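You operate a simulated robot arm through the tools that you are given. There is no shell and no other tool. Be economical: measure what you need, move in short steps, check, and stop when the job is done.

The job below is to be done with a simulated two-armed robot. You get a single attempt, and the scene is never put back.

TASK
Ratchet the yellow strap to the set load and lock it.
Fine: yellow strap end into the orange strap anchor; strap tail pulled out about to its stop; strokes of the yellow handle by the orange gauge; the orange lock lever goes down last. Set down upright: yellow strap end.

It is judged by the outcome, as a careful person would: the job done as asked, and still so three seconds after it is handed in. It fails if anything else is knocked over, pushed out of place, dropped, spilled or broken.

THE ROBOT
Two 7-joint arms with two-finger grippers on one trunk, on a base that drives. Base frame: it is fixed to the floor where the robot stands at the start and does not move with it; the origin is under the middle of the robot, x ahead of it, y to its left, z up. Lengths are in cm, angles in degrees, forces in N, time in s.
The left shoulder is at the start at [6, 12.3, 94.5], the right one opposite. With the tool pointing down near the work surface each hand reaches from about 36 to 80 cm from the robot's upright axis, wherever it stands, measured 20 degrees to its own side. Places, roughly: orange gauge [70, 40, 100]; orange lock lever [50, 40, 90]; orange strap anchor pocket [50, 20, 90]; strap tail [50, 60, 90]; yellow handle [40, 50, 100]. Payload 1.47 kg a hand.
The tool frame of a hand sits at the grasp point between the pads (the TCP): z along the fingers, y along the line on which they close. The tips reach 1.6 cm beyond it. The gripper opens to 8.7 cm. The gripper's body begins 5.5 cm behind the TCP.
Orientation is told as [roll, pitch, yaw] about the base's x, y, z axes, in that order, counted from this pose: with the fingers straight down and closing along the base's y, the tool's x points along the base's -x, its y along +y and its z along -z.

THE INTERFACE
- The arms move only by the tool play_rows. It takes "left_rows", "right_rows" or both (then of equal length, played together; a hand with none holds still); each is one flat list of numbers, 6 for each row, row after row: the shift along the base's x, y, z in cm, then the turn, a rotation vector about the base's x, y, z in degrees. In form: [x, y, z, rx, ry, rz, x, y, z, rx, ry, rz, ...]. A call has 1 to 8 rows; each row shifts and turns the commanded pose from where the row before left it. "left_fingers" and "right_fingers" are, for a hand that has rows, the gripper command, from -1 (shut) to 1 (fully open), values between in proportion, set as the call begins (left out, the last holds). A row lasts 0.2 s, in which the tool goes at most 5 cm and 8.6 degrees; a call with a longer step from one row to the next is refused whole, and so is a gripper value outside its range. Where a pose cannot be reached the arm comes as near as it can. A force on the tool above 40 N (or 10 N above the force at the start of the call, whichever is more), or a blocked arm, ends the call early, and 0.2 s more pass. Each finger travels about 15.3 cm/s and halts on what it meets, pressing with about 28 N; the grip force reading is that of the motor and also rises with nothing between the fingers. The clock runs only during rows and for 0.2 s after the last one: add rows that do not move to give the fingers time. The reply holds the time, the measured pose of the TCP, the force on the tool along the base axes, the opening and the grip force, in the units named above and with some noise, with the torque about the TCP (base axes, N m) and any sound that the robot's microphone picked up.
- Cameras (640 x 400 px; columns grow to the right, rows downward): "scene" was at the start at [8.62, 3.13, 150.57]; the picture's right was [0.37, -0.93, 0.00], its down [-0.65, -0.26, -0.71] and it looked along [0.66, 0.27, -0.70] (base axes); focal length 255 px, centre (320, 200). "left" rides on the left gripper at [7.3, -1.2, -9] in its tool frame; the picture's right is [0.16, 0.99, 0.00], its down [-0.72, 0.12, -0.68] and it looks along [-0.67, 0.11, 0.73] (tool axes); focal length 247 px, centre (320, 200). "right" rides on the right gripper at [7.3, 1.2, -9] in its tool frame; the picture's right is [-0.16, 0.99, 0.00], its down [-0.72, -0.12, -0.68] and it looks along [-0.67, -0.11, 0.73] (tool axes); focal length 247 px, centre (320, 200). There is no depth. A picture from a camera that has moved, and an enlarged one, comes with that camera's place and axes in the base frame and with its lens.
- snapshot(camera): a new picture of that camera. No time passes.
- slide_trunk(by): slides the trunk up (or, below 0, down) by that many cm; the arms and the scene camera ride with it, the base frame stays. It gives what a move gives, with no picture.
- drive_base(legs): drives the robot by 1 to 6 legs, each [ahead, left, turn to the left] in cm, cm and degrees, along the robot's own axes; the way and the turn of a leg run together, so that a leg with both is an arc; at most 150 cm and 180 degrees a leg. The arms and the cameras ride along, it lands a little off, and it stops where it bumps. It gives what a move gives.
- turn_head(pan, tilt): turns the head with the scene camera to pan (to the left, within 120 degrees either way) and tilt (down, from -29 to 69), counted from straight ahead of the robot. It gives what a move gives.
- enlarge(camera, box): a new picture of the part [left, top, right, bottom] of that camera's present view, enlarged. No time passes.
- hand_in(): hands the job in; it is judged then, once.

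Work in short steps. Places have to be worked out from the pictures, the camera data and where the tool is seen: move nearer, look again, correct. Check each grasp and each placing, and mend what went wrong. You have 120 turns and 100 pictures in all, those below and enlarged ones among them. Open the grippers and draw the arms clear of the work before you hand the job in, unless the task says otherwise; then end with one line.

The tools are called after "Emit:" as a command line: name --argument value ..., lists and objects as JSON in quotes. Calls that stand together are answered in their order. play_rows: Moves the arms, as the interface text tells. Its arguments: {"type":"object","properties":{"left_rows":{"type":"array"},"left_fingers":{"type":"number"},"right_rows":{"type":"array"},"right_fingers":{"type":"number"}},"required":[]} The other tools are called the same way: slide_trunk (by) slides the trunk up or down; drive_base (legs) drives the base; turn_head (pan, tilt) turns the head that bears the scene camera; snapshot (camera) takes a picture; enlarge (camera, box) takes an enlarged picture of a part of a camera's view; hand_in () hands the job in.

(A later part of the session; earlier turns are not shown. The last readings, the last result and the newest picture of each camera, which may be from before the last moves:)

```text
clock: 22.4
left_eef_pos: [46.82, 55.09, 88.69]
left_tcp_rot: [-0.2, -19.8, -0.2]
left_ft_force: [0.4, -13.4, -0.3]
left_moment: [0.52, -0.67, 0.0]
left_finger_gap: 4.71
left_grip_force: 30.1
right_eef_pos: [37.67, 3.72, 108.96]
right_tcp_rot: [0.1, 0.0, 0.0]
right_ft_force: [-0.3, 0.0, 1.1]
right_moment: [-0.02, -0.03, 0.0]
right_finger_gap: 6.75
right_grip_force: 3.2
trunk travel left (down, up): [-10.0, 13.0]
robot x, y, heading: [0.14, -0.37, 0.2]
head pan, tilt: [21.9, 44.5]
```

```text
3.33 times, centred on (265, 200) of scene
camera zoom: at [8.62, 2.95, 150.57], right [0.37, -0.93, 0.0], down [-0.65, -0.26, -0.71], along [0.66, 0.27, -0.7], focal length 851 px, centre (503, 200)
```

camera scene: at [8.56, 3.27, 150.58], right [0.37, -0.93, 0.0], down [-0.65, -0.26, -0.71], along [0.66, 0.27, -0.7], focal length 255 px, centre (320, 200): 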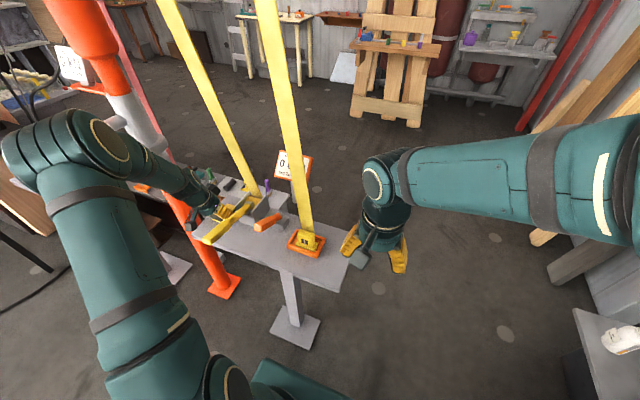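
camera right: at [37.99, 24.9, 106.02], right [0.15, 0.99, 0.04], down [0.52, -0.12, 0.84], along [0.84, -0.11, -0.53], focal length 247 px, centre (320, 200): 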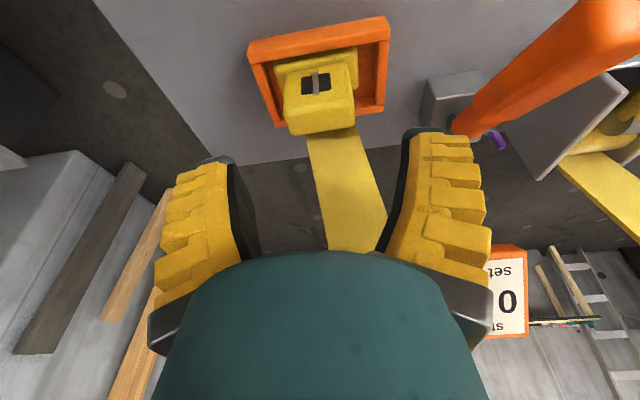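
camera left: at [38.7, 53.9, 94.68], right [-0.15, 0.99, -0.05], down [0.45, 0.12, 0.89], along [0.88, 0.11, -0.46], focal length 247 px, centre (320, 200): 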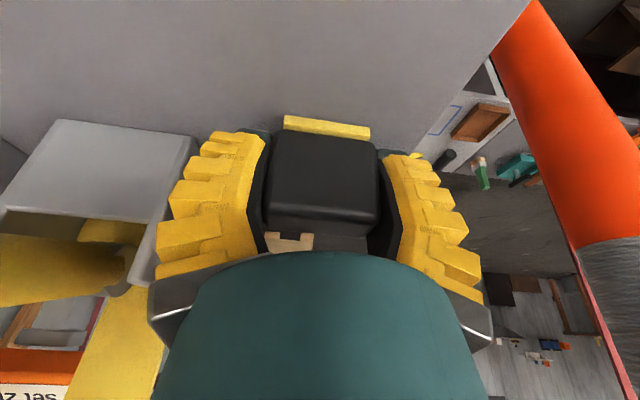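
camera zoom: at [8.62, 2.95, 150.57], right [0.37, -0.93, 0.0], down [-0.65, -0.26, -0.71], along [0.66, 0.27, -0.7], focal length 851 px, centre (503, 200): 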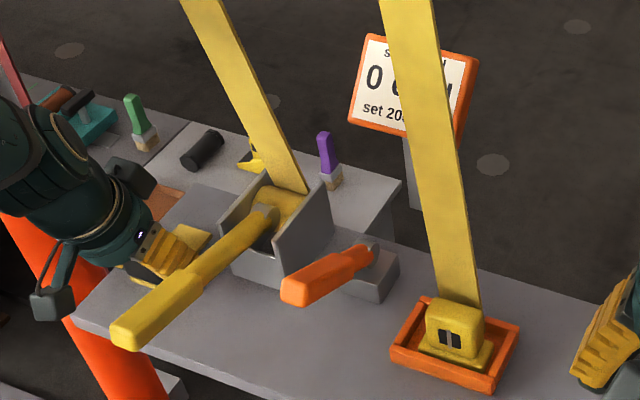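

The track runs straight along x (the y force reversed), so I'll undo part of the y shift and continue.

Emit:
play_rows --left_rows '[-0.5, -0.25, 0, 0, 0, 0, -0.5, 0, 0, 0, 0, 0, -0.5, 0, 0, 0, 0, 0, -0.5, 0, 0, 0, 0, 0, -0.5, 0, 0, 0, 0, 0, -0.5, 0, 0, 0, 0, 0]'

Emit:
snapshot --camera "left"

```text
clock: 23.8
left_eef_pos: [43.85, 55.06, 88.73]
left_tcp_rot: [0.0, -19.9, -0.2]
left_ft_force: [18.1, -11.3, 0.8]
left_moment: [0.1, 0.01, 0.01]
left_finger_gap: 4.41
left_grip_force: 29.8
right_eef_pos: [37.82, 3.76, 108.94]
right_tcp_rot: [0.1, 0.1, 0.0]
right_ft_force: [-0.1, 0.2, -0.7]
right_moment: [0.02, 0.04, 0.01]
right_finger_gap: 6.73
right_grip_force: 2.9
trunk travel left (down, up): [-10.0, 13.0]
robot x, y, heading: [-0.27, 0.31, 0.1]
head pan, tilt: [21.9, 44.5]
```

```text
60 pictures are left
camera left: at [33.89, 53.96, 94.75], right [-0.15, 0.99, -0.05], down [0.45, 0.12, 0.89], along [0.88, 0.11, -0.46], focal length 247 px, centre (320, 200)
```

left: 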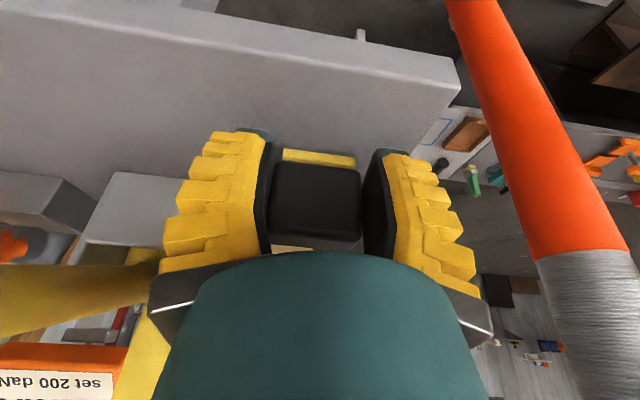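

The x force jumped to 18 N and the block slipped in the fingers, so the tail is at its stop after about 7–8 cm of travel. I'll release, back off along the tool axis and check it stays.

Emit:
play_rows --left_rows '[0.2, 0, 0, 0, 0, 0, 0, 0, 0, 0, 0, 0, 0, 0, 0, 0, 0, 0]' --left_fingers 0.5

Emit:
play_rows --left_rows '[-0.8, 0.3, 2.5, 0, 0, 0, -1, 0.3, 3, 0, 0, 0, -1, 0.3, 3, 0, 0, 0, -1, 0, 3, 0, 0, 0, 0, 0, 0, 0, 0, 0]'

Emit:
snapshot --camera "left"

Emit:
enlarge --camera "scene" --box '[190, 140, 340, 260]'

```text
clock: 24.6
left_eef_pos: [43.9, 55.26, 88.77]
left_tcp_rot: [0.1, -20.0, 0.0]
left_ft_force: [0.3, 0.1, 0.1]
left_moment: [0.0, -0.03, 0.01]
left_finger_gap: 6.94
left_grip_force: 3.0
right_eef_pos: [37.66, 3.88, 108.9]
right_tcp_rot: [0.1, 0.0, 0.1]
right_ft_force: [-0.2, -0.1, -0.4]
right_moment: [0.0, -0.02, 0.0]
right_finger_gap: 6.74
right_grip_force: 2.9
trunk travel left (down, up): [-10.0, 13.0]
robot x, y, heading: [-0.05, -0.03, -0.0]
head pan, tilt: [21.9, 44.5]
```

```text
clock: 25.8
left_eef_pos: [40.08, 56.2, 100.4]
left_tcp_rot: [0.1, -20.1, 0.1]
left_ft_force: [-0.6, 0.1, -0.1]
left_moment: [0.0, 0.02, -0.03]
left_finger_gap: 6.94
left_grip_force: 3.3
right_eef_pos: [37.72, 4.02, 108.87]
right_tcp_rot: [0.0, -0.1, -0.1]
right_ft_force: [0.3, -0.6, 0.1]
right_moment: [-0.01, 0.0, 0.0]
right_finger_gap: 6.71
right_grip_force: 3.2
trunk travel left (down, up): [-10.0, 13.0]
robot x, y, heading: [0.09, -0.21, -0.1]
head pan, tilt: [21.9, 44.5]
```

```text
59 pictures are left
camera left: at [30.1, 54.98, 106.35], right [-0.15, 0.99, -0.05], down [0.45, 0.12, 0.89], along [0.88, 0.11, -0.46], focal length 247 px, centre (320, 200)
```

left: 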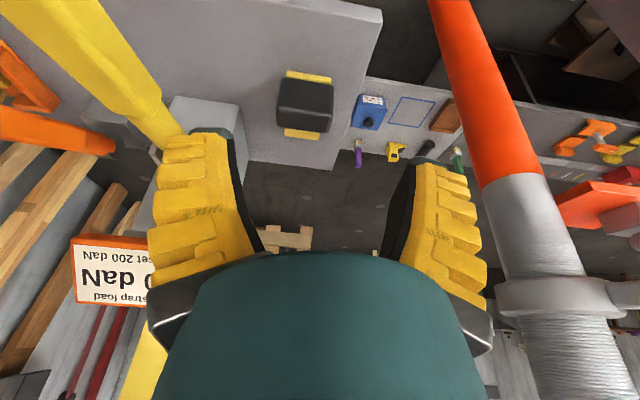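

```text
3.33 times, centred on (265, 200) of scene
camera zoom: at [8.66, 3.17, 150.56], right [0.37, -0.93, 0.0], down [-0.65, -0.26, -0.71], along [0.66, 0.27, -0.7], focal length 851 px, centre (503, 200)
```

zoom: 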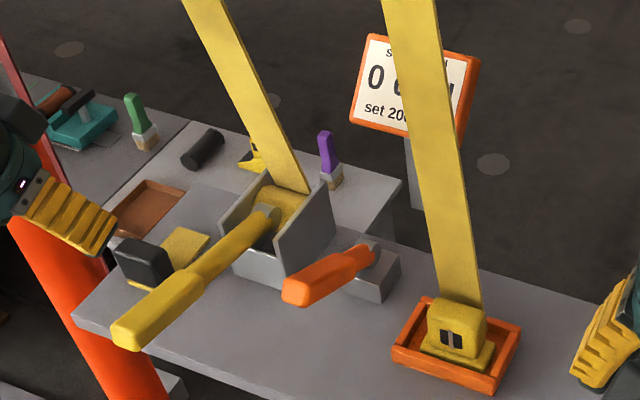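

The tail stays out. Next is the handle, whose tip is at about (33.7, 44.7, 97.6). I'll raise the left hand and move over it for a close look.

Emit:
play_rows --left_rows '[-1, 0, 4, 0, 0, 0, -2, -2, 4, 0, 0, 0, -2, -4, 1, 0, 0, 0, -2, -3.5, 0, 0, 0, 0, -2, -2, 0, 0, 0, 0, 0, 0, 0, 0, 0, 0]'

Emit:
snapshot --camera "left"

Emit:
snapshot --camera "right"

```text
clock: 27.2
left_eef_pos: [30.84, 44.7, 109.25]
left_tcp_rot: [0.0, -20.0, -0.1]
left_ft_force: [-0.8, -0.6, 0.0]
left_moment: [0.03, 0.0, 0.0]
left_finger_gap: 6.92
left_grip_force: 2.5
right_eef_pos: [37.76, 3.88, 108.92]
right_tcp_rot: [0.0, 0.0, 0.1]
right_ft_force: [0.6, 0.5, -0.1]
right_moment: [0.01, 0.01, 0.0]
right_finger_gap: 6.75
right_grip_force: 3.5
trunk travel left (down, up): [-10.0, 13.0]
robot x, y, heading: [-0.07, 0.02, -0.1]
head pan, tilt: [21.9, 44.5]
```

```text
57 pictures are left
camera left: at [20.91, 43.47, 115.21], right [-0.15, 0.99, -0.05], down [0.45, 0.12, 0.89], along [0.88, 0.11, -0.46], focal length 247 px, centre (320, 200)
```

left: 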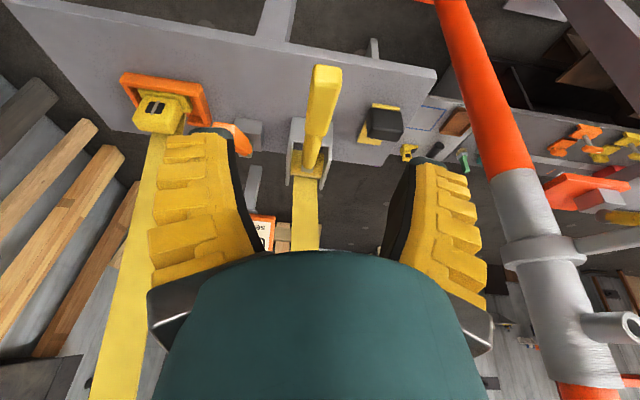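

```text
56 pictures are left
camera right: at [30.48, 4.93, 117.93], right [0.16, 0.99, 0.0], down [0.72, -0.12, 0.68], along [0.67, -0.11, -0.73], focal length 247 px, centre (320, 200)
```

right: 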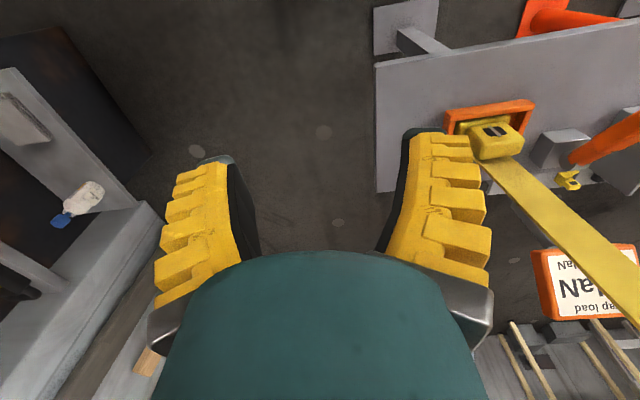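

Handle tip is at about (33.7, 44.9, 97.6) and its root near (52, 45, 93), about 15° above horizontal. I'll tilt the left hand to -50 just behind the tip so that it grips nearly end-on.

Emit:
play_rows --left_rows '[0, 0, -1.5, 0, -7.5, 0, 0, 0, -1.5, 0, -7.5, 0, 0, 0.1, -1.5, 0, -7.5, 0, 0, 0.1, -1.5, 0, -7.5, 0, 0, 0, -1.5, 0, 0, 0, 0, 0, 0, 0, 0, 0]'

Emit:
snapshot --camera "left"

Emit:
snapshot --camera "scene"

```text
clock: 28.6
left_eef_pos: [30.97, 44.9, 101.73]
left_tcp_rot: [-0.2, -50.1, 0.2]
left_ft_force: [1.1, 0.6, 0.6]
left_moment: [0.02, 0.01, 0.0]
left_finger_gap: 6.93
left_grip_force: 2.8
right_eef_pos: [37.65, 3.98, 108.96]
right_tcp_rot: [0.0, 0.0, 0.0]
right_ft_force: [0.2, -1.0, 0.4]
right_moment: [0.05, -0.04, 0.0]
right_finger_gap: 6.73
right_grip_force: 2.6
trunk travel left (down, up): [-10.0, 13.0]
robot x, y, heading: [0.13, 0.15, -0.0]
head pan, tilt: [21.9, 44.5]
```

```text
55 pictures are left
camera left: at [19.36, 43.65, 101.95], right [-0.1, 0.99, -0.12], down [-0.06, 0.12, 0.99], along [0.99, 0.11, 0.04], focal length 247 px, centre (320, 200)
```

left: 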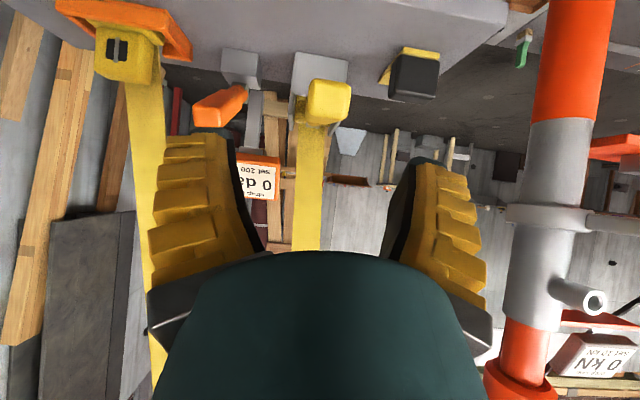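

```text
54 pictures are left
camera scene: at [8.61, 3.14, 150.58], right [0.37, -0.93, 0.0], down [-0.65, -0.26, -0.71], along [0.66, 0.27, -0.7], focal length 255 px, centre (320, 200)
```

scene: 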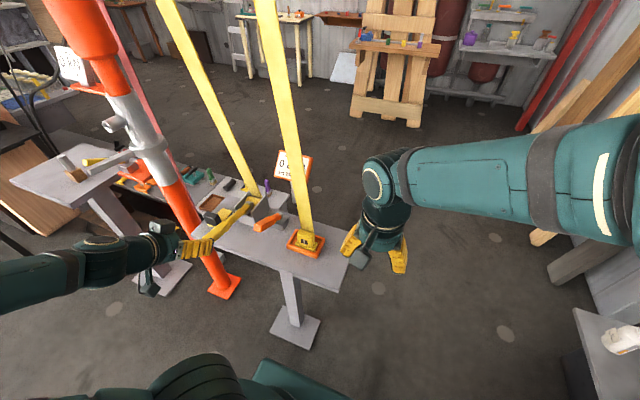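

The handle's end is seen at about (33.5, 45.0, 97). I'll advance along the tool axis to straddle it and close.

Emit:
play_rows --left_rows '[1.9, 0.1, -1.8, 0, 0, 0, 1.9, 0, -1.8, 0, 0, 0, 2, 0, -1.8, 0, 0, 0, 0, 0, 0, 0, 0, 0]'

Emit:
play_rows --left_rows '[0, 0, 0, 0, 0, 0, 0, 0, 0, 0, 0, 0, 0, 0, 0, 0, 0, 0]' --left_fingers -1

Emit:
snapshot --camera "left"

Emit:
enlarge --camera "scene" --box '[160, 130, 340, 270]'

```text
clock: 29.6
left_eef_pos: [36.75, 44.96, 96.29]
left_tcp_rot: [0.0, -50.0, 0.0]
left_ft_force: [-0.1, -0.3, 0.4]
left_moment: [-0.03, 0.02, 0.0]
left_finger_gap: 6.97
left_grip_force: 2.7
right_eef_pos: [37.7, 3.85, 108.95]
right_tcp_rot: [-0.1, 0.0, 0.0]
right_ft_force: [0.8, 0.4, 0.3]
right_moment: [0.01, -0.02, -0.01]
right_finger_gap: 6.73
right_grip_force: 2.7
trunk travel left (down, up): [-10.0, 13.0]
robot x, y, heading: [-0.21, -0.08, -0.3]
head pan, tilt: [21.9, 44.5]
```

```text
clock: 30.4
left_eef_pos: [36.76, 45.14, 96.1]
left_tcp_rot: [0.1, -50.0, 0.2]
left_ft_force: [-5.8, 6.0, 5.1]
left_moment: [0.06, -0.42, 0.03]
left_finger_gap: 1.8
left_grip_force: 30.2
right_eef_pos: [37.66, 3.97, 108.96]
right_tcp_rot: [0.0, 0.0, 0.1]
right_ft_force: [0.1, 0.1, -0.3]
right_moment: [-0.03, 0.01, -0.02]
right_finger_gap: 6.71
right_grip_force: 3.2
trunk travel left (down, up): [-10.0, 13.0]
robot x, y, heading: [-0.2, -0.01, 0.1]
head pan, tilt: [21.9, 44.5]
```

```text
53 pictures are left
camera left: at [25.16, 43.89, 96.47], right [-0.1, 0.99, -0.12], down [-0.06, 0.12, 0.99], along [0.99, 0.11, 0.04], focal length 247 px, centre (320, 200)
```

left: 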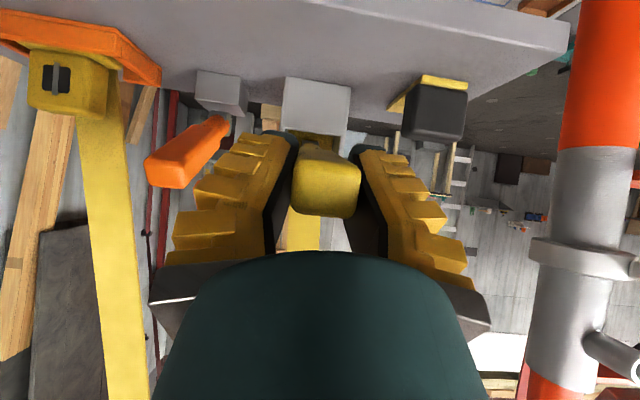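

```text
2.86 times, centred on (250, 200) of scene
camera zoom: at [8.5, 3.17, 150.58], right [0.37, -0.93, 0.0], down [-0.65, -0.26, -0.71], along [0.66, 0.27, -0.7], focal length 729 px, centre (520, 200)
```

zoom: 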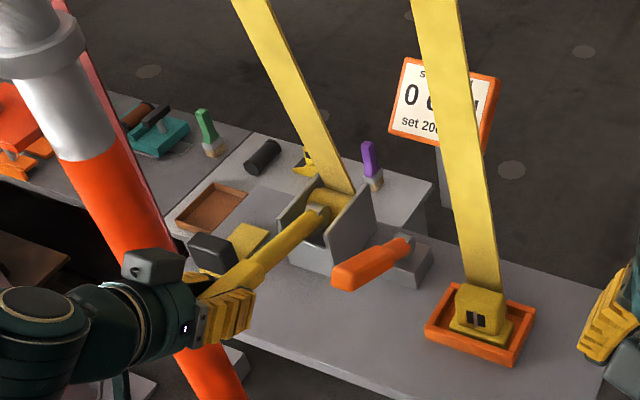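

It is gripped (1.8 cm). I'll start a cautious upward stroke around the pivot near (53.5, 92), and swing the right hand aside so its camera can read the gauge past the strap.

Emit:
play_rows --left_rows '[0.54, 0, 1.78, 0, 5, 0, 0.7, 0, 1.66, 0, 5, 0, 0.88, 0, 1.58, 0, 5, 0, 1.03, 0, 1.48, 0, 5, 0, 0, 0, 0, 0, 0, 0]' --right_rows '[-1, -2, 0, 0, 0, 8, -1, -2, 0, 0, 0, 8, -1, -2, 0, 0, 0, 8, 0, -2, 0, 0, 0, 0, 0, 0, 0, 0, 0, 0]'

Emit:
snapshot --camera "right"

Emit:
snapshot --camera "left"

```text
clock: 30.9
left_eef_pos: [37.14, 45.1, 97.96]
left_tcp_rot: [-0.6, -42.8, 0.6]
left_ft_force: [5.7, 2.2, -15.0]
left_moment: [0.05, 0.05, -0.02]
left_finger_gap: 1.45
left_grip_force: 29.7
right_eef_pos: [36.47, 1.38, 109.09]
right_tcp_rot: [-0.2, -0.1, 10.4]
right_ft_force: [0.3, -0.5, -0.7]
right_moment: [-0.04, -0.01, -0.02]
right_finger_gap: 6.75
right_grip_force: 3.4
trunk travel left (down, up): [-10.0, 13.0]
robot x, y, heading: [-0.03, -0.2, -0.3]
head pan, tilt: [21.9, 44.5]
stopped in row 2 (left hand): the force on the tool passed its limit at 116 N (the readings are from after the stop); the commanded pose is now the measured one
```

```text
51 pictures are left
camera right: at [29.14, 1.07, 118.05], right [-0.02, 1.0, 0.0], down [0.73, 0.02, 0.68], along [0.68, 0.02, -0.73], focal length 247 px, centre (320, 200)
```

right: 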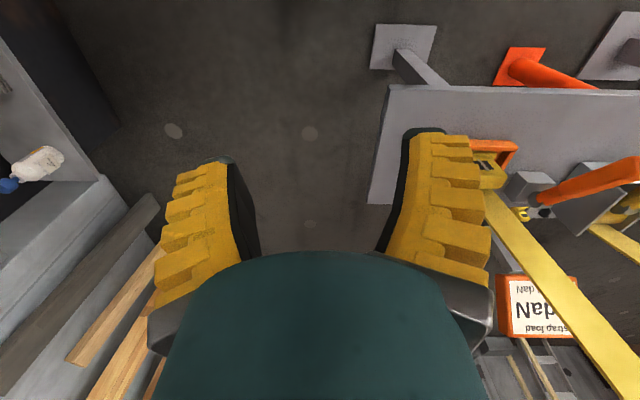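

```text
50 pictures are left
camera left: at [25.76, 43.9, 99.69], right [-0.12, 0.99, -0.12], down [0.07, 0.13, 0.99], along [0.99, 0.11, -0.08], focal length 247 px, centre (320, 200)
```

left: 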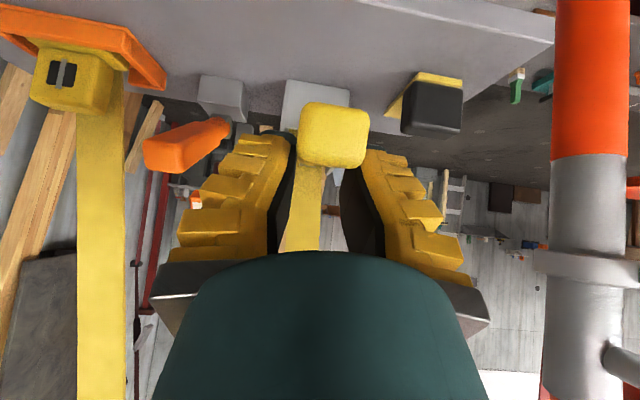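

The handle did not follow: its tip is still at z≈97 and the fingers slid up off it. I'll re-grip, then test gently which way it moves. The right hand continues swinging for a gauge view.

Emit:
play_rows --left_rows '[0, 0, 0, 0, 0, 0, 0, 0, 0, 0, 0, 0, -0.2, 0, -1, 0, -4, 0, -0.2, 0, -1, 0, -3, 0, 0, 0, 0, 0, 0, 0]' --left_fingers 0.2 --right_rows '[-1, -2, 0, 0, 0, 8, 0, -2, 0, 0, 0, 8, 0, -2, 0, 0, 0, 0, 0, 0, 0, 0, 0, 0, 0, 0, 0, 0, 0, 0]'

Emit:
play_rows --left_rows '[0, 0, 0, 0, 0, 0, 0, 0, 0, 0, 0, 0, 0, 0, 0, 0, 0, 0]' --left_fingers -1

Emit:
play_rows --left_rows '[0, 0, -0.3, 0, 0, 0, 0, 0, -0.3, 0, 0, 0, 0, 0, -0.3, 0, 0, 0, 0, 0, -0.3, 0, 0, 0, 0, 0, 0, 0, 0, 0]'

Emit:
snapshot --camera "left"

Emit:
snapshot --camera "right"

```text
clock: 32.1
left_eef_pos: [36.75, 44.9, 96.24]
left_tcp_rot: [-0.6, -50.0, 0.6]
left_ft_force: [0.3, -0.7, 0.3]
left_moment: [-0.02, -0.01, -0.01]
left_finger_gap: 5.75
left_grip_force: 3.5
right_eef_pos: [35.23, -5.1, 109.13]
right_tcp_rot: [0.0, 0.0, 26.4]
right_ft_force: [0.0, -0.6, -0.4]
right_moment: [0.04, 0.0, 0.05]
right_finger_gap: 6.73
right_grip_force: 3.4
trunk travel left (down, up): [-10.0, 13.0]
robot x, y, heading: [-0.07, 0.1, 0.2]
head pan, tilt: [21.9, 44.5]
```

```text
clock: 32.9
left_eef_pos: [36.73, 45.11, 96.15]
left_tcp_rot: [-0.6, -50.0, 0.7]
left_ft_force: [-8.0, 7.0, 4.4]
left_moment: [0.19, -0.4, -0.03]
left_finger_gap: 1.86
left_grip_force: 29.9
right_eef_pos: [35.34, -5.07, 109.21]
right_tcp_rot: [0.0, -0.1, 26.5]
right_ft_force: [-0.6, 0.6, -0.5]
right_moment: [-0.02, -0.03, 0.02]
right_finger_gap: 6.72
right_grip_force: 3.1
trunk travel left (down, up): [-10.0, 13.0]
robot x, y, heading: [0.11, -0.39, 0.0]
head pan, tilt: [21.9, 44.5]
```

```text
clock: 34.1
left_eef_pos: [36.61, 45.14, 94.89]
left_tcp_rot: [-0.8, -50.0, 0.9]
left_ft_force: [-15.1, 7.5, 4.6]
left_moment: [0.17, -0.25, -0.02]
left_finger_gap: 2.12
left_grip_force: 30.2
right_eef_pos: [35.21, -4.92, 109.27]
right_tcp_rot: [0.0, -0.1, 26.5]
right_ft_force: [0.4, 1.1, -0.3]
right_moment: [-0.01, -0.03, 0.02]
right_finger_gap: 6.72
right_grip_force: 2.7
trunk travel left (down, up): [-10.0, 13.0]
robot x, y, heading: [0.23, -0.15, -0.2]
head pan, tilt: [21.9, 44.5]
```

```text
49 pictures are left
camera left: at [25.03, 43.87, 95.18], right [-0.1, 0.99, -0.13], down [-0.06, 0.12, 0.99], along [0.99, 0.11, 0.04], focal length 247 px, centre (320, 200)
```

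left: 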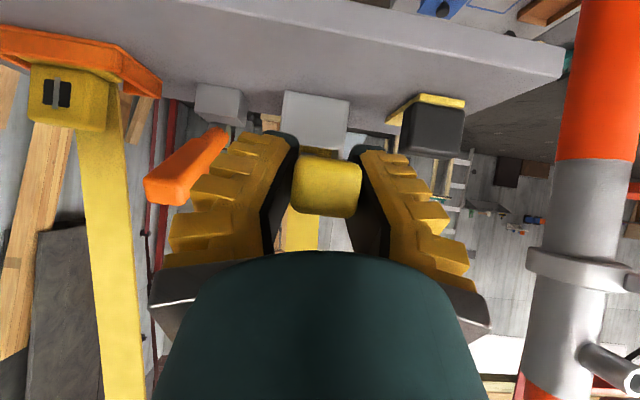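

```text
48 pictures are left
camera right: at [28.22, -7.29, 118.1], right [-0.3, 0.95, 0.0], down [0.7, 0.22, 0.68], along [0.65, 0.2, -0.73], focal length 247 px, centre (320, 200)
```

right: 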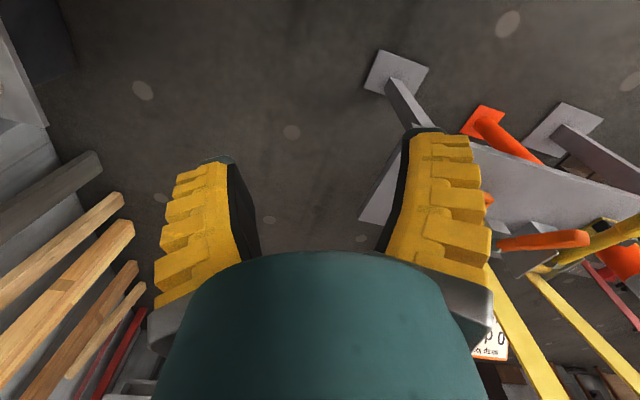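

The handle follows downward easily, so the strokes are downward. I'll continue down along the arc, and turn the right hand back so its camera can read the gauge.

Emit:
play_rows --left_rows '[-0.15, 0, -0.6, 0, -2, 0, -0.12, 0, -0.6, 0, -2, 0, -0.1, 0, -0.6, 0, -2, 0, -0.05, 0, -0.6, 0, -2, 0, 0, 0, 0, 0, 0, 0]' --right_rows '[0, -1, 0, 0, 0, -8, 0, -1, 0, 0, 0, -8, 0, -1, 0, 0, 0, -8, 0, 0, 0, 0, 0, 0, 0, 0, 0, 0, 0, 0]'

Emit:
snapshot --camera "right"

Emit:
enlarge --camera "scene" --box '[160, 130, 340, 270]'

```text
clock: 35.3
left_eef_pos: [36.35, 45.12, 92.55]
left_tcp_rot: [-0.8, -58.1, 0.7]
left_ft_force: [-0.6, 8.5, 6.1]
left_moment: [0.1, -0.79, -0.04]
left_finger_gap: 1.68
left_grip_force: 30.3
right_eef_pos: [35.44, -7.76, 109.1]
right_tcp_rot: [0.1, 0.0, 2.3]
right_ft_force: [0.1, -0.8, -0.5]
right_moment: [0.0, 0.0, 0.0]
right_finger_gap: 6.71
right_grip_force: 3.4
trunk travel left (down, up): [-10.0, 13.0]
robot x, y, heading: [0.12, -0.12, -0.1]
head pan, tilt: [21.9, 44.5]
```

```text
47 pictures are left
camera right: at [27.99, -7.16, 118.13], right [0.12, 0.99, 0.0], down [0.73, -0.09, 0.68], along [0.68, -0.08, -0.73], focal length 247 px, centre (320, 200)
```

right: 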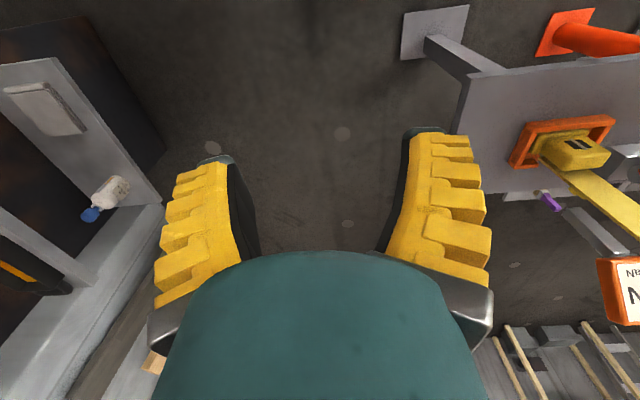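

```text
2.86 times, centred on (250, 200) of scene
camera zoom: at [8.57, 3.19, 150.58], right [0.37, -0.93, 0.0], down [-0.65, -0.26, -0.71], along [0.66, 0.27, -0.7], focal length 729 px, centre (520, 200)
```

zoom: 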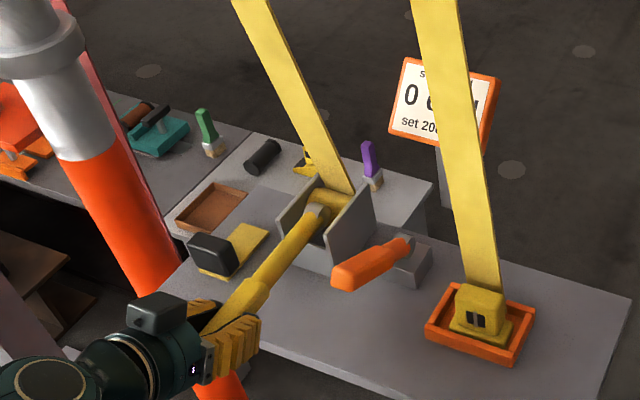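

The gauge still reads 0. I'll continue the down stroke and yaw the right hand a little so the gauge comes into view.

Emit:
play_rows --left_rows '[0, 0, -0.6, 0, -2, 0, 0, 0, -0.6, 0, -2, 0, 0.05, 0, -0.6, 0, -2, 0, 0.1, 0, -0.6, 0, -2, 0, 0.1, 0, -0.6, 0, -2, 0, 0, 0, 0, 0, 0, 0]' --right_rows '[0, 0, 0, 0, 0, 8, 0, 0, 0, 0, 0, 4, 0, 0, 0, 0, 0, 0, 0, 0, 0, 0, 0, 0, 0, 0, 0, 0, 0, 0, 0, 0, 0, 0, 0, 0]'

Emit:
snapshot --camera "right"

Emit:
snapshot --camera "left"

```text
clock: 36.2
left_eef_pos: [36.37, 45.2, 91.07]
left_tcp_rot: [0.2, -64.8, -0.1]
left_ft_force: [-7.9, 0.9, 17.9]
left_moment: [-0.07, -0.31, 0.02]
left_finger_gap: 2.14
left_grip_force: 30.0
right_eef_pos: [35.03, -7.89, 109.17]
right_tcp_rot: [0.0, 0.0, 14.6]
right_ft_force: [-0.7, 0.1, -0.5]
right_moment: [-0.02, 0.01, 0.01]
right_finger_gap: 6.73
right_grip_force: 2.9
trunk travel left (down, up): [-10.0, 13.0]
robot x, y, heading: [-0.15, -0.39, -0.2]
head pan, tilt: [21.9, 44.5]
stopped in row 4 (left hand): the force on the tool passed its limit at 48 N (the readings are from after the stop); the commanded pose is now the measured one
```

```text
45 pictures are left
camera right: at [27.81, -8.78, 118.07], right [-0.1, 1.0, 0.0], down [0.73, 0.07, 0.68], along [0.68, 0.07, -0.73], focal length 247 px, centre (320, 200)
```

right: 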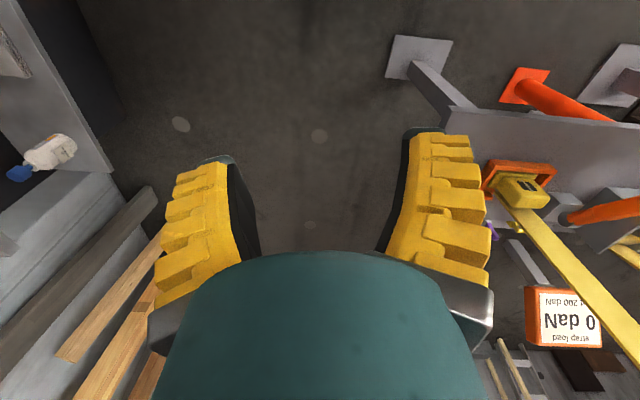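

```text
44 pictures are left
camera left: at [25.2, 43.9, 88.4], right [-0.07, 0.99, -0.14], down [-0.31, 0.11, 0.94], along [0.95, 0.11, 0.3], focal length 247 px, centre (320, 200)
```

left: 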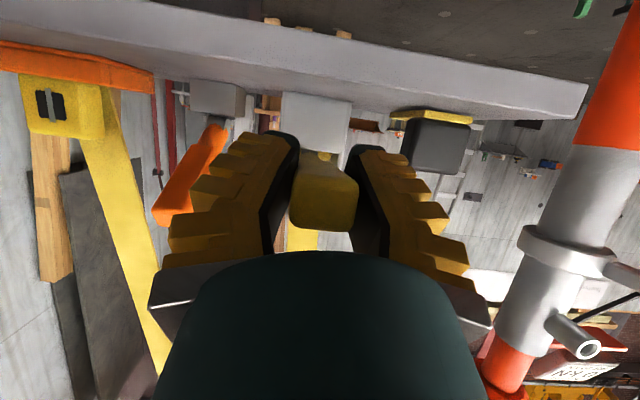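

The right camera now reads the gauge clearly (0 daN). The handle met a stop near horizontal, so I'll bring it slowly back up and see what the gauge and forces do.

Emit:
play_rows --left_rows '[0, 0, 0.6, 0, 2, 0, 0, 0, 0.6, 0, 2, 0, 0.02, 0, 0.6, 0, 2, 0, 0.04, 0, 0.6, 0, 2, 0, 0.08, 0, 0.6, 0, 2, 0, 0, 0, 0, 0, 0, 0]'

Emit:
snapshot --camera "left"

Emit:
enlarge --camera "right" --box '[480, 150, 640, 350]'

```text
clock: 37.6
left_eef_pos: [36.48, 45.26, 93.9]
left_tcp_rot: [-0.1, -54.7, 0.2]
left_ft_force: [-24.0, -2.8, 0.5]
left_moment: [-0.02, 0.37, -0.03]
left_finger_gap: 2.36
left_grip_force: 30.0
right_eef_pos: [35.12, -7.85, 109.08]
right_tcp_rot: [0.0, -0.1, 14.6]
right_ft_force: [0.2, 0.2, 0.1]
right_moment: [0.0, -0.01, 0.04]
right_finger_gap: 6.75
right_grip_force: 2.8
trunk travel left (down, up): [-10.0, 13.0]
robot x, y, heading: [-0.31, 0.13, 0.2]
head pan, tilt: [21.9, 44.5]
```

```text
43 pictures are left
camera left: at [24.99, 43.89, 93.36], right [-0.09, 0.99, -0.13], down [-0.14, 0.12, 0.98], along [0.99, 0.11, 0.12], focal length 247 px, centre (320, 200)
```

left: 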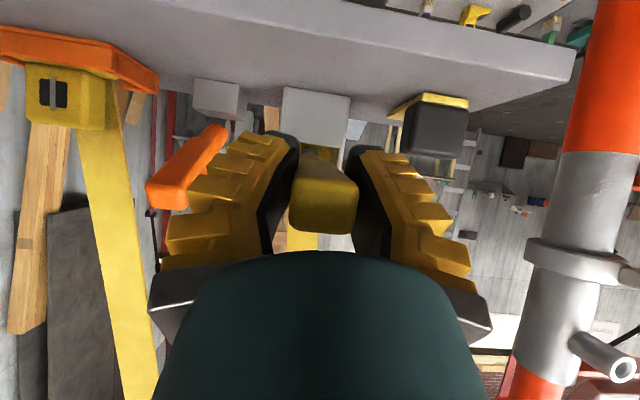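

```text
2.00 times, centred on (560, 250) of right
camera zoom: at [27.75, -8.73, 118.09], right [-0.1, 1.0, 0.0], down [0.73, 0.07, 0.68], along [0.68, 0.07, -0.73], focal length 494 px, centre (-160, 100)
```

zoom: 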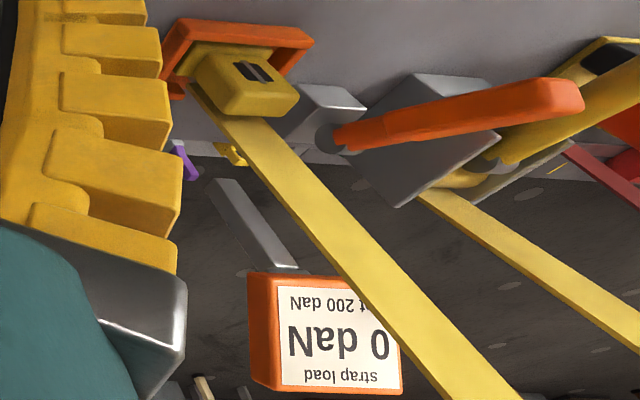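

The handle rises freely with the hand; only the radius is slightly off (-24 N in x). I'll continue up slowly past the starting angle with an x correction.

Emit:
play_rows --left_rows '[-0.25, 0, 0.5, 0, 1.7, 0, 0.08, 0, 0.5, 0, 1.7, 0, 0.1, 0, 0.5, 0, 1.7, 0, 0.12, 0, 0.4, 0, 1.7, 0, 0.12, 0, 0.4, 0, 1.4, 0, 0.12, 0, 0.4, 0, 1.4, 0, 0, 0, 0, 0, 0, 0]'

Emit:
snapshot --camera "left"

```text
clock: 39.0
left_eef_pos: [36.91, 45.12, 96.15]
left_tcp_rot: [-0.7, -44.4, 0.4]
left_ft_force: [-0.2, 1.0, -15.5]
left_moment: [0.12, -0.04, -0.07]
left_finger_gap: 1.52
left_grip_force: 30.1
right_eef_pos: [35.26, -7.88, 109.03]
right_tcp_rot: [-0.2, 0.1, 14.5]
right_ft_force: [-0.1, 0.0, 0.1]
right_moment: [-0.02, -0.02, 0.0]
right_finger_gap: 6.73
right_grip_force: 2.6
trunk travel left (down, up): [-10.0, 13.0]
robot x, y, heading: [-0.03, 0.36, 0.0]
head pan, tilt: [21.9, 44.5]
stopped in row 7 (left hand): the force on the tool passed its limit at 43 N (the readings are from after the stop); the commanded pose is now the measured one
```

```text
41 pictures are left
camera left: at [25.28, 43.92, 97.62], right [-0.11, 0.99, -0.12], down [0.04, 0.12, 0.99], along [0.99, 0.11, -0.06], focal length 247 px, centre (320, 200)
```

left: 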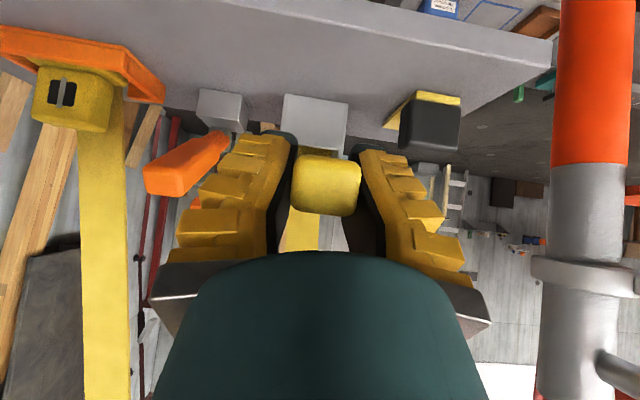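

The top stop is at z≈96.2, its starting angle. I'll stroke down again with a better-fitted arc, then press on in small steps to learn whether the lower end is a true stop.

Emit:
play_rows --left_rows '[-0.18, 0, -0.7, 0, -2.2, 0, -0.14, 0, -0.7, 0, -2.2, 0, -0.1, 0, -0.7, 0, -2.2, 0, -0.07, 0, -0.7, 0, -2.2, 0, -0.05, 0, -0.7, 0, -2.2, 0, 0, 0, -0.7, 0, -2.2, 0, 0, 0, 0, 0, 0, 0]'

Emit:
play_rows --left_rows '[0, 0, -0.4, 0, -1.4, 0, 0.03, 0, -0.4, 0, -1.4, 0, 0.05, 0, -0.4, 0, -1.4, 0, 0.07, 0, -0.4, 0, -1.4, 0, 0, 0, 0, 0, 0, 0]'

Emit:
enlarge --camera "scene" --box '[160, 130, 340, 270]'

Emit:
snapshot --camera "left"

```text
clock: 40.6
left_eef_pos: [36.42, 45.08, 92.25]
left_tcp_rot: [-0.5, -57.7, 0.5]
left_ft_force: [11.0, 10.6, 6.4]
left_moment: [0.06, -0.76, -0.01]
left_finger_gap: 1.54
left_grip_force: 29.4
right_eef_pos: [35.28, -7.8, 109.03]
right_tcp_rot: [-0.1, 0.0, 14.6]
right_ft_force: [0.2, 0.6, 0.2]
right_moment: [0.01, 0.01, -0.01]
right_finger_gap: 6.75
right_grip_force: 3.0
trunk travel left (down, up): [-10.0, 13.0]
robot x, y, heading: [-0.08, 0.04, 0.0]
head pan, tilt: [21.9, 44.5]
```

```text
clock: 41.5
left_eef_pos: [36.46, 44.97, 91.4]
left_tcp_rot: [0.4, -62.4, -0.2]
left_ft_force: [-4.9, 1.7, 13.5]
left_moment: [-0.1, -0.16, 0.05]
left_finger_gap: 1.97
left_grip_force: 29.8
right_eef_pos: [35.08, -8.0, 109.01]
right_tcp_rot: [0.1, -0.1, 14.6]
right_ft_force: [0.2, 0.7, -0.6]
right_moment: [0.01, 0.0, -0.02]
right_finger_gap: 6.75
right_grip_force: 3.0
trunk travel left (down, up): [-10.0, 13.0]
robot x, y, heading: [-0.07, -0.15, -0.0]
head pan, tilt: [21.9, 44.5]
stopped in row 4 (left hand): the force on the tool passed its limit at 42 N (the readings are from after the stop); the commanded pose is now the measured one
```

```text
2.86 times, centred on (250, 200) of scene
camera zoom: at [8.44, 3.06, 150.57], right [0.38, -0.93, 0.0], down [-0.65, -0.26, -0.71], along [0.66, 0.27, -0.7], focal length 729 px, centre (520, 200)
```

zoom: 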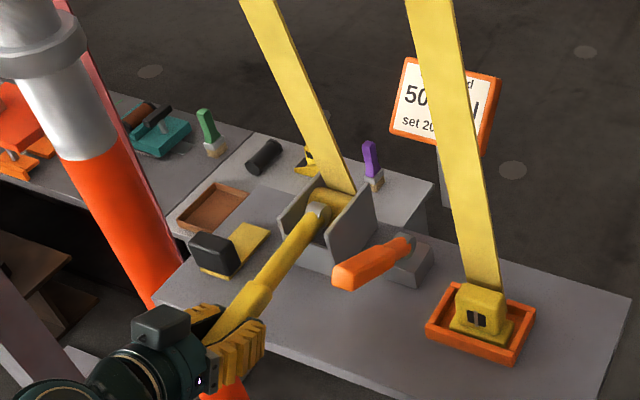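

```text
39 pictures are left
camera left: at [25.11, 43.91, 89.19], right [-0.07, 0.99, -0.14], down [-0.27, 0.11, 0.96], along [0.96, 0.11, 0.26], focal length 247 px, centre (320, 200)
```

left: 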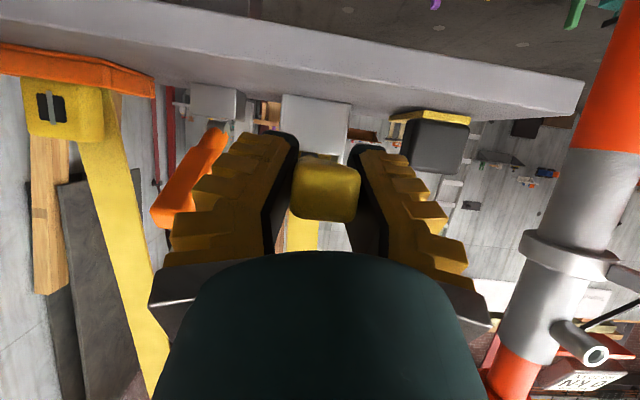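

The gauge now starts with "50", so a full stroke adds load. I'll read it exactly.

Emit:
enlarge --camera "right" --box '[480, 250, 640, 350]'

```text
4.00 times, centred on (560, 300) of right
camera zoom: at [27.84, -8.74, 118.06], right [-0.1, 1.0, 0.0], down [0.73, 0.07, 0.68], along [0.68, 0.07, -0.73], focal length 988 px, centre (-640, -200)
```

zoom: 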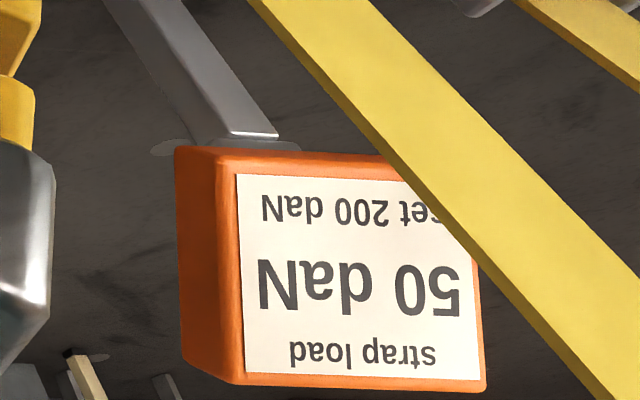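

It reads 50 daN. I'll do the next full stroke: up to the top stop and back down.

Emit:
play_rows --left_rows '[-0.1, 0, 0.75, 0, 2.4, 0, 0, 0, 0.75, 0, 2.4, 0, 0.03, 0, 0.75, 0, 2.4, 0, 0.07, 0, 0.75, 0, 2.4, 0, 0.1, 0, 0.75, 0, 2.4, 0, 0.12, 0, 0.6, 0, 2, 0, 0.1, 0, 0.4, 0, 1.2, 0, 0, 0, 0, 0, 0, 0]'

Emit:
play_rows --left_rows '[-0.16, 0, -0.7, 0, -2.2, 0, -0.12, 0, -0.7, 0, -2.2, 0, -0.1, 0, -0.7, 0, -2.2, 0, -0.07, 0, -0.7, 0, -2.2, 0, -0.05, 0, -0.7, 0, -2.2, 0, 0, 0, -0.7, 0, -2.2, 0, 0, 0, -0.4, 0, -1.4, 0, 0, 0, -0.3, 0, -1, 0]'

Emit:
enlarge --camera "right" --box '[480, 250, 640, 350]'

```text
clock: 43.3
left_eef_pos: [36.78, 45.15, 96.11]
left_tcp_rot: [0.0, -47.0, 0.0]
left_ft_force: [-14.3, -1.2, -4.4]
left_moment: [-0.02, 0.23, -0.02]
left_finger_gap: 1.82
left_grip_force: 30.5
right_eef_pos: [35.05, -7.87, 109.13]
right_tcp_rot: [0.0, -0.1, 14.6]
right_ft_force: [0.5, 0.1, -0.7]
right_moment: [0.0, 0.02, -0.03]
right_finger_gap: 6.77
right_grip_force: 2.7
trunk travel left (down, up): [-10.0, 13.0]
robot x, y, heading: [-0.26, -0.34, 0.2]
head pan, tilt: [21.9, 44.5]
```

```text
clock: 45.1
left_eef_pos: [36.44, 45.1, 91.32]
left_tcp_rot: [0.7, -63.0, -0.6]
left_ft_force: [9.8, 5.0, 31.3]
left_moment: [0.01, -0.32, 0.08]
left_finger_gap: 1.76
left_grip_force: 29.9
right_eef_pos: [35.22, -8.05, 109.09]
right_tcp_rot: [0.0, -0.1, 14.5]
right_ft_force: [0.5, 0.5, 0.0]
right_moment: [0.03, 0.0, 0.02]
right_finger_gap: 6.76
right_grip_force: 2.4
trunk travel left (down, up): [-10.0, 13.0]
robot x, y, heading: [-0.35, -0.0, 0.2]
head pan, tilt: [21.9, 44.5]
```

```text
4.00 times, centred on (560, 300) of right
camera zoom: at [27.9, -8.76, 118.08], right [-0.1, 1.0, 0.0], down [0.73, 0.07, 0.68], along [0.68, 0.07, -0.73], focal length 988 px, centre (-640, -200)
```

zoom: 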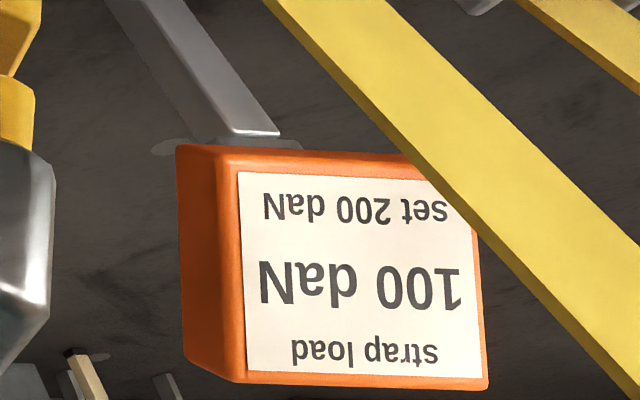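

It reads 100 daN with this stroke. I'll repeat it for the third.

Emit:
play_rows --left_rows '[-0.1, 0, 0.75, 0, 2.4, 0, 0, 0, 0.75, 0, 2.4, 0, 0.03, 0, 0.75, 0, 2.4, 0, 0.07, 0, 0.75, 0, 2.4, 0, 0.1, 0, 0.75, 0, 2.4, 0, 0.12, 0, 0.6, 0, 2, 0, 0.1, 0, 0.5, 0, 1.2, 0, 0, 0, 0, 0, 0, 0]'

Emit:
play_rows --left_rows '[-0.16, 0, -0.7, 0, -2.2, 0, -0.12, 0, -0.7, 0, -2.2, 0, -0.1, 0, -0.7, 0, -2.2, 0, -0.07, 0, -0.7, 0, -2.2, 0, -0.05, 0, -0.7, 0, -2.2, 0, 0, 0, -0.7, 0, -2.2, 0, 0, 0, -0.4, 0, -1.4, 0, 0, 0, -0.3, 0, -1, 0]'

Emit:
enlarge --camera "right" --box '[480, 250, 640, 350]'

```text
clock: 46.9
left_eef_pos: [36.64, 45.1, 95.98]
left_tcp_rot: [-0.1, -47.4, 0.0]
left_ft_force: [2.4, 1.3, -3.6]
left_moment: [-0.04, 0.59, 0.05]
left_finger_gap: 1.5
left_grip_force: 30.4
right_eef_pos: [35.35, -7.8, 109.04]
right_tcp_rot: [0.0, -0.1, 14.6]
right_ft_force: [0.9, -0.4, 1.1]
right_moment: [-0.02, -0.01, -0.03]
right_finger_gap: 6.74
right_grip_force: 3.6
trunk travel left (down, up): [-10.0, 13.0]
robot x, y, heading: [0.15, 0.18, 0.1]
head pan, tilt: [21.9, 44.5]
```

```text
clock: 48.7
left_eef_pos: [36.32, 45.21, 91.17]
left_tcp_rot: [0.7, -63.4, -0.6]
left_ft_force: [15.0, 4.9, 30.9]
left_moment: [0.0, -0.32, 0.04]
left_finger_gap: 1.6
left_grip_force: 30.2
right_eef_pos: [35.13, -7.84, 109.11]
right_tcp_rot: [0.1, 0.0, 14.6]
right_ft_force: [0.1, -0.2, -0.3]
right_moment: [-0.04, 0.0, 0.0]
right_finger_gap: 6.75
right_grip_force: 3.2
trunk travel left (down, up): [-10.0, 13.0]
robot x, y, heading: [-0.06, 0.18, 0.4]
head pan, tilt: [21.9, 44.5]
```

```text
4.00 times, centred on (560, 300) of right
camera zoom: at [27.96, -8.76, 118.06], right [-0.1, 1.0, 0.0], down [0.73, 0.07, 0.68], along [0.68, 0.07, -0.73], focal length 988 px, centre (-640, -200)
```

zoom: 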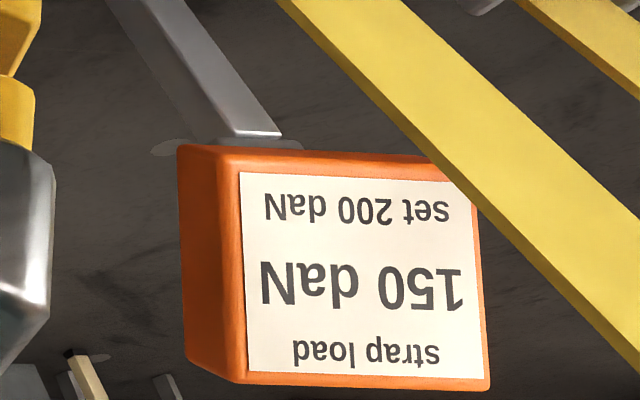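

It reads 150 daN, so one more stroke reaches 200.

Emit:
play_rows --left_rows '[-0.1, 0, 0.75, 0, 2.4, 0, 0, 0, 0.75, 0, 2.4, 0, 0.05, 0, 0.75, 0, 2.4, 0, 0.09, 0, 0.75, 0, 2.4, 0, 0.12, 0, 0.75, 0, 2.4, 0, 0.13, 0, 0.7, 0, 2, 0, 0.1, 0, 0.5, 0, 1.2, 0, 0, 0, 0, 0, 0, 0]'

Emit:
play_rows --left_rows '[-0.16, 0, -0.7, 0, -2.2, 0, -0.12, 0, -0.7, 0, -2.2, 0, -0.1, 0, -0.7, 0, -2.2, 0, -0.07, 0, -0.7, 0, -2.2, 0, -0.05, 0, -0.7, 0, -2.2, 0, 0, 0, -0.7, 0, -2.2, 0, 0, 0, -0.4, 0, -1.4, 0, 0, 0, -0.3, 0, -1, 0]'

Emit:
enlarge --camera "right" --box '[480, 250, 640, 350]'

```text
clock: 50.5
left_eef_pos: [36.48, 45.17, 95.93]
left_tcp_rot: [0.1, -47.7, 0.1]
left_ft_force: [-2.4, -0.2, -4.7]
left_moment: [0.0, 0.26, -0.01]
left_finger_gap: 1.64
left_grip_force: 30.1
right_eef_pos: [35.3, -7.87, 108.98]
right_tcp_rot: [0.0, 0.1, 14.7]
right_ft_force: [0.8, 0.4, 1.2]
right_moment: [-0.02, 0.01, 0.02]
right_finger_gap: 6.74
right_grip_force: 3.2
trunk travel left (down, up): [-10.0, 13.0]
robot x, y, heading: [-0.28, -0.12, 0.0]
head pan, tilt: [21.9, 44.5]
```

```text
clock: 52.3
left_eef_pos: [36.19, 45.2, 91.16]
left_tcp_rot: [0.4, -63.6, -0.5]
left_ft_force: [7.5, 5.5, 18.6]
left_moment: [-0.01, 0.02, 0.08]
left_finger_gap: 1.73
left_grip_force: 30.3
right_eef_pos: [35.27, -7.89, 109.05]
right_tcp_rot: [0.0, 0.0, 14.7]
right_ft_force: [-0.6, 0.3, -0.4]
right_moment: [0.03, 0.01, 0.03]
right_finger_gap: 6.75
right_grip_force: 3.1
trunk travel left (down, up): [-10.0, 13.0]
robot x, y, heading: [-0.03, -0.16, 0.4]
head pan, tilt: [21.9, 44.5]
```

```text
4.00 times, centred on (560, 300) of right
camera zoom: at [27.95, -8.71, 118.06], right [-0.1, 1.0, 0.0], down [0.73, 0.07, 0.68], along [0.68, 0.07, -0.73], focal length 988 px, centre (-640, -200)
```

zoom: 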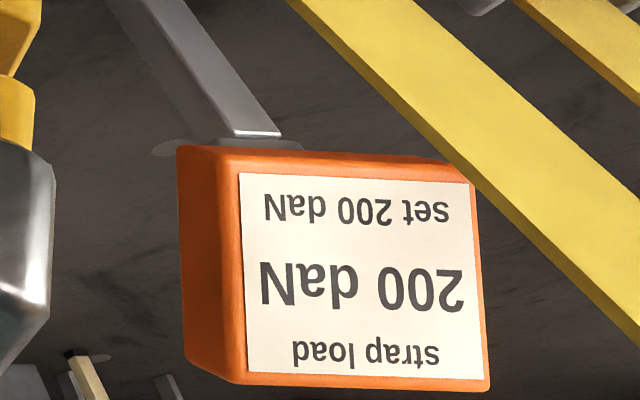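

It reads 200 daN. I'll open the left hand and back straight off along the tool axis so the handle isn't moved again.

Emit:
play_rows --left_rows '[0, 0, 0, 0, 0, 0, 0, 0, 0, 0, 0, 0, 0, 0, 0, 0, 0, 0]' --left_fingers 0.5

Emit:
play_rows --left_rows '[-1.5, 0, 0.7, 0, 0, 0, -1.8, 0, 0.9, 0, 0, 0, -1.8, 0, 0.9, 0, 0, 0, -1.8, 0, 1.5, 0, 0, 0, 0, 0, 0, 0, 0, 0]'

Emit:
snapshot --camera "left"

Emit:
enlarge --camera "scene" --box '[160, 130, 340, 270]'

```text
clock: 53.1
left_eef_pos: [36.1, 45.05, 91.0]
left_tcp_rot: [-0.1, -63.3, 0.0]
left_ft_force: [-0.4, 0.7, -0.4]
left_moment: [0.01, 0.02, -0.01]
left_finger_gap: 6.94
left_grip_force: 2.6
right_eef_pos: [35.23, -7.83, 109.05]
right_tcp_rot: [0.0, 0.0, 14.6]
right_ft_force: [0.0, 0.2, 1.1]
right_moment: [0.02, 0.03, -0.01]
right_finger_gap: 6.74
right_grip_force: 3.1
trunk travel left (down, up): [-10.0, 13.0]
robot x, y, heading: [-0.1, -0.11, 0.2]
head pan, tilt: [21.9, 44.5]
```

```text
clock: 54.3
left_eef_pos: [29.06, 45.04, 95.15]
left_tcp_rot: [-0.1, -63.4, 0.0]
left_ft_force: [0.3, 0.4, -1.2]
left_moment: [-0.01, -0.01, 0.02]
left_finger_gap: 6.93
left_grip_force: 3.0
right_eef_pos: [35.27, -7.79, 109.08]
right_tcp_rot: [0.0, 0.0, 14.6]
right_ft_force: [0.2, 0.7, 0.1]
right_moment: [-0.01, 0.02, -0.02]
right_finger_gap: 6.76
right_grip_force: 3.4
trunk travel left (down, up): [-10.0, 13.0]
robot x, y, heading: [-0.06, 0.2, 0.1]
head pan, tilt: [21.9, 44.5]
```

```text
34 pictures are left
camera left: at [17.78, 43.82, 92.7], right [-0.07, 0.99, -0.14], down [-0.28, 0.12, 0.95], along [0.96, 0.11, 0.27], focal length 247 px, centre (320, 200)
```

left: 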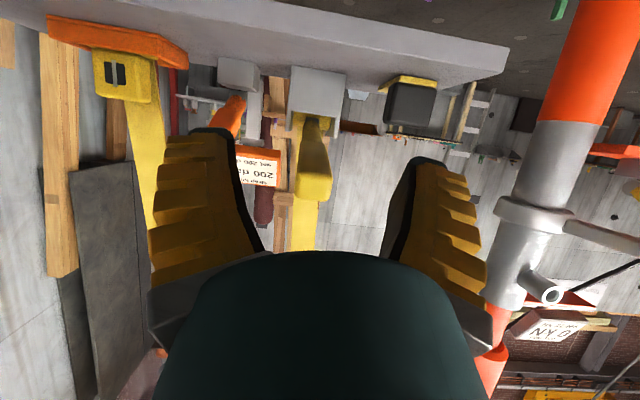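

```text
2.86 times, centred on (250, 200) of scene
camera zoom: at [8.61, 3.18, 150.57], right [0.37, -0.93, 0.0], down [-0.65, -0.26, -0.71], along [0.66, 0.27, -0.7], focal length 729 px, centre (520, 200)
```

zoom: 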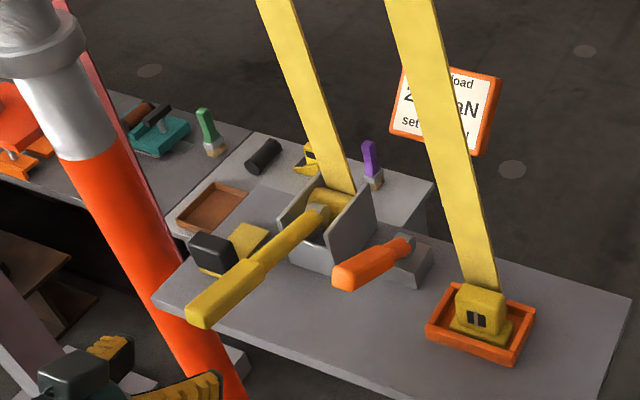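

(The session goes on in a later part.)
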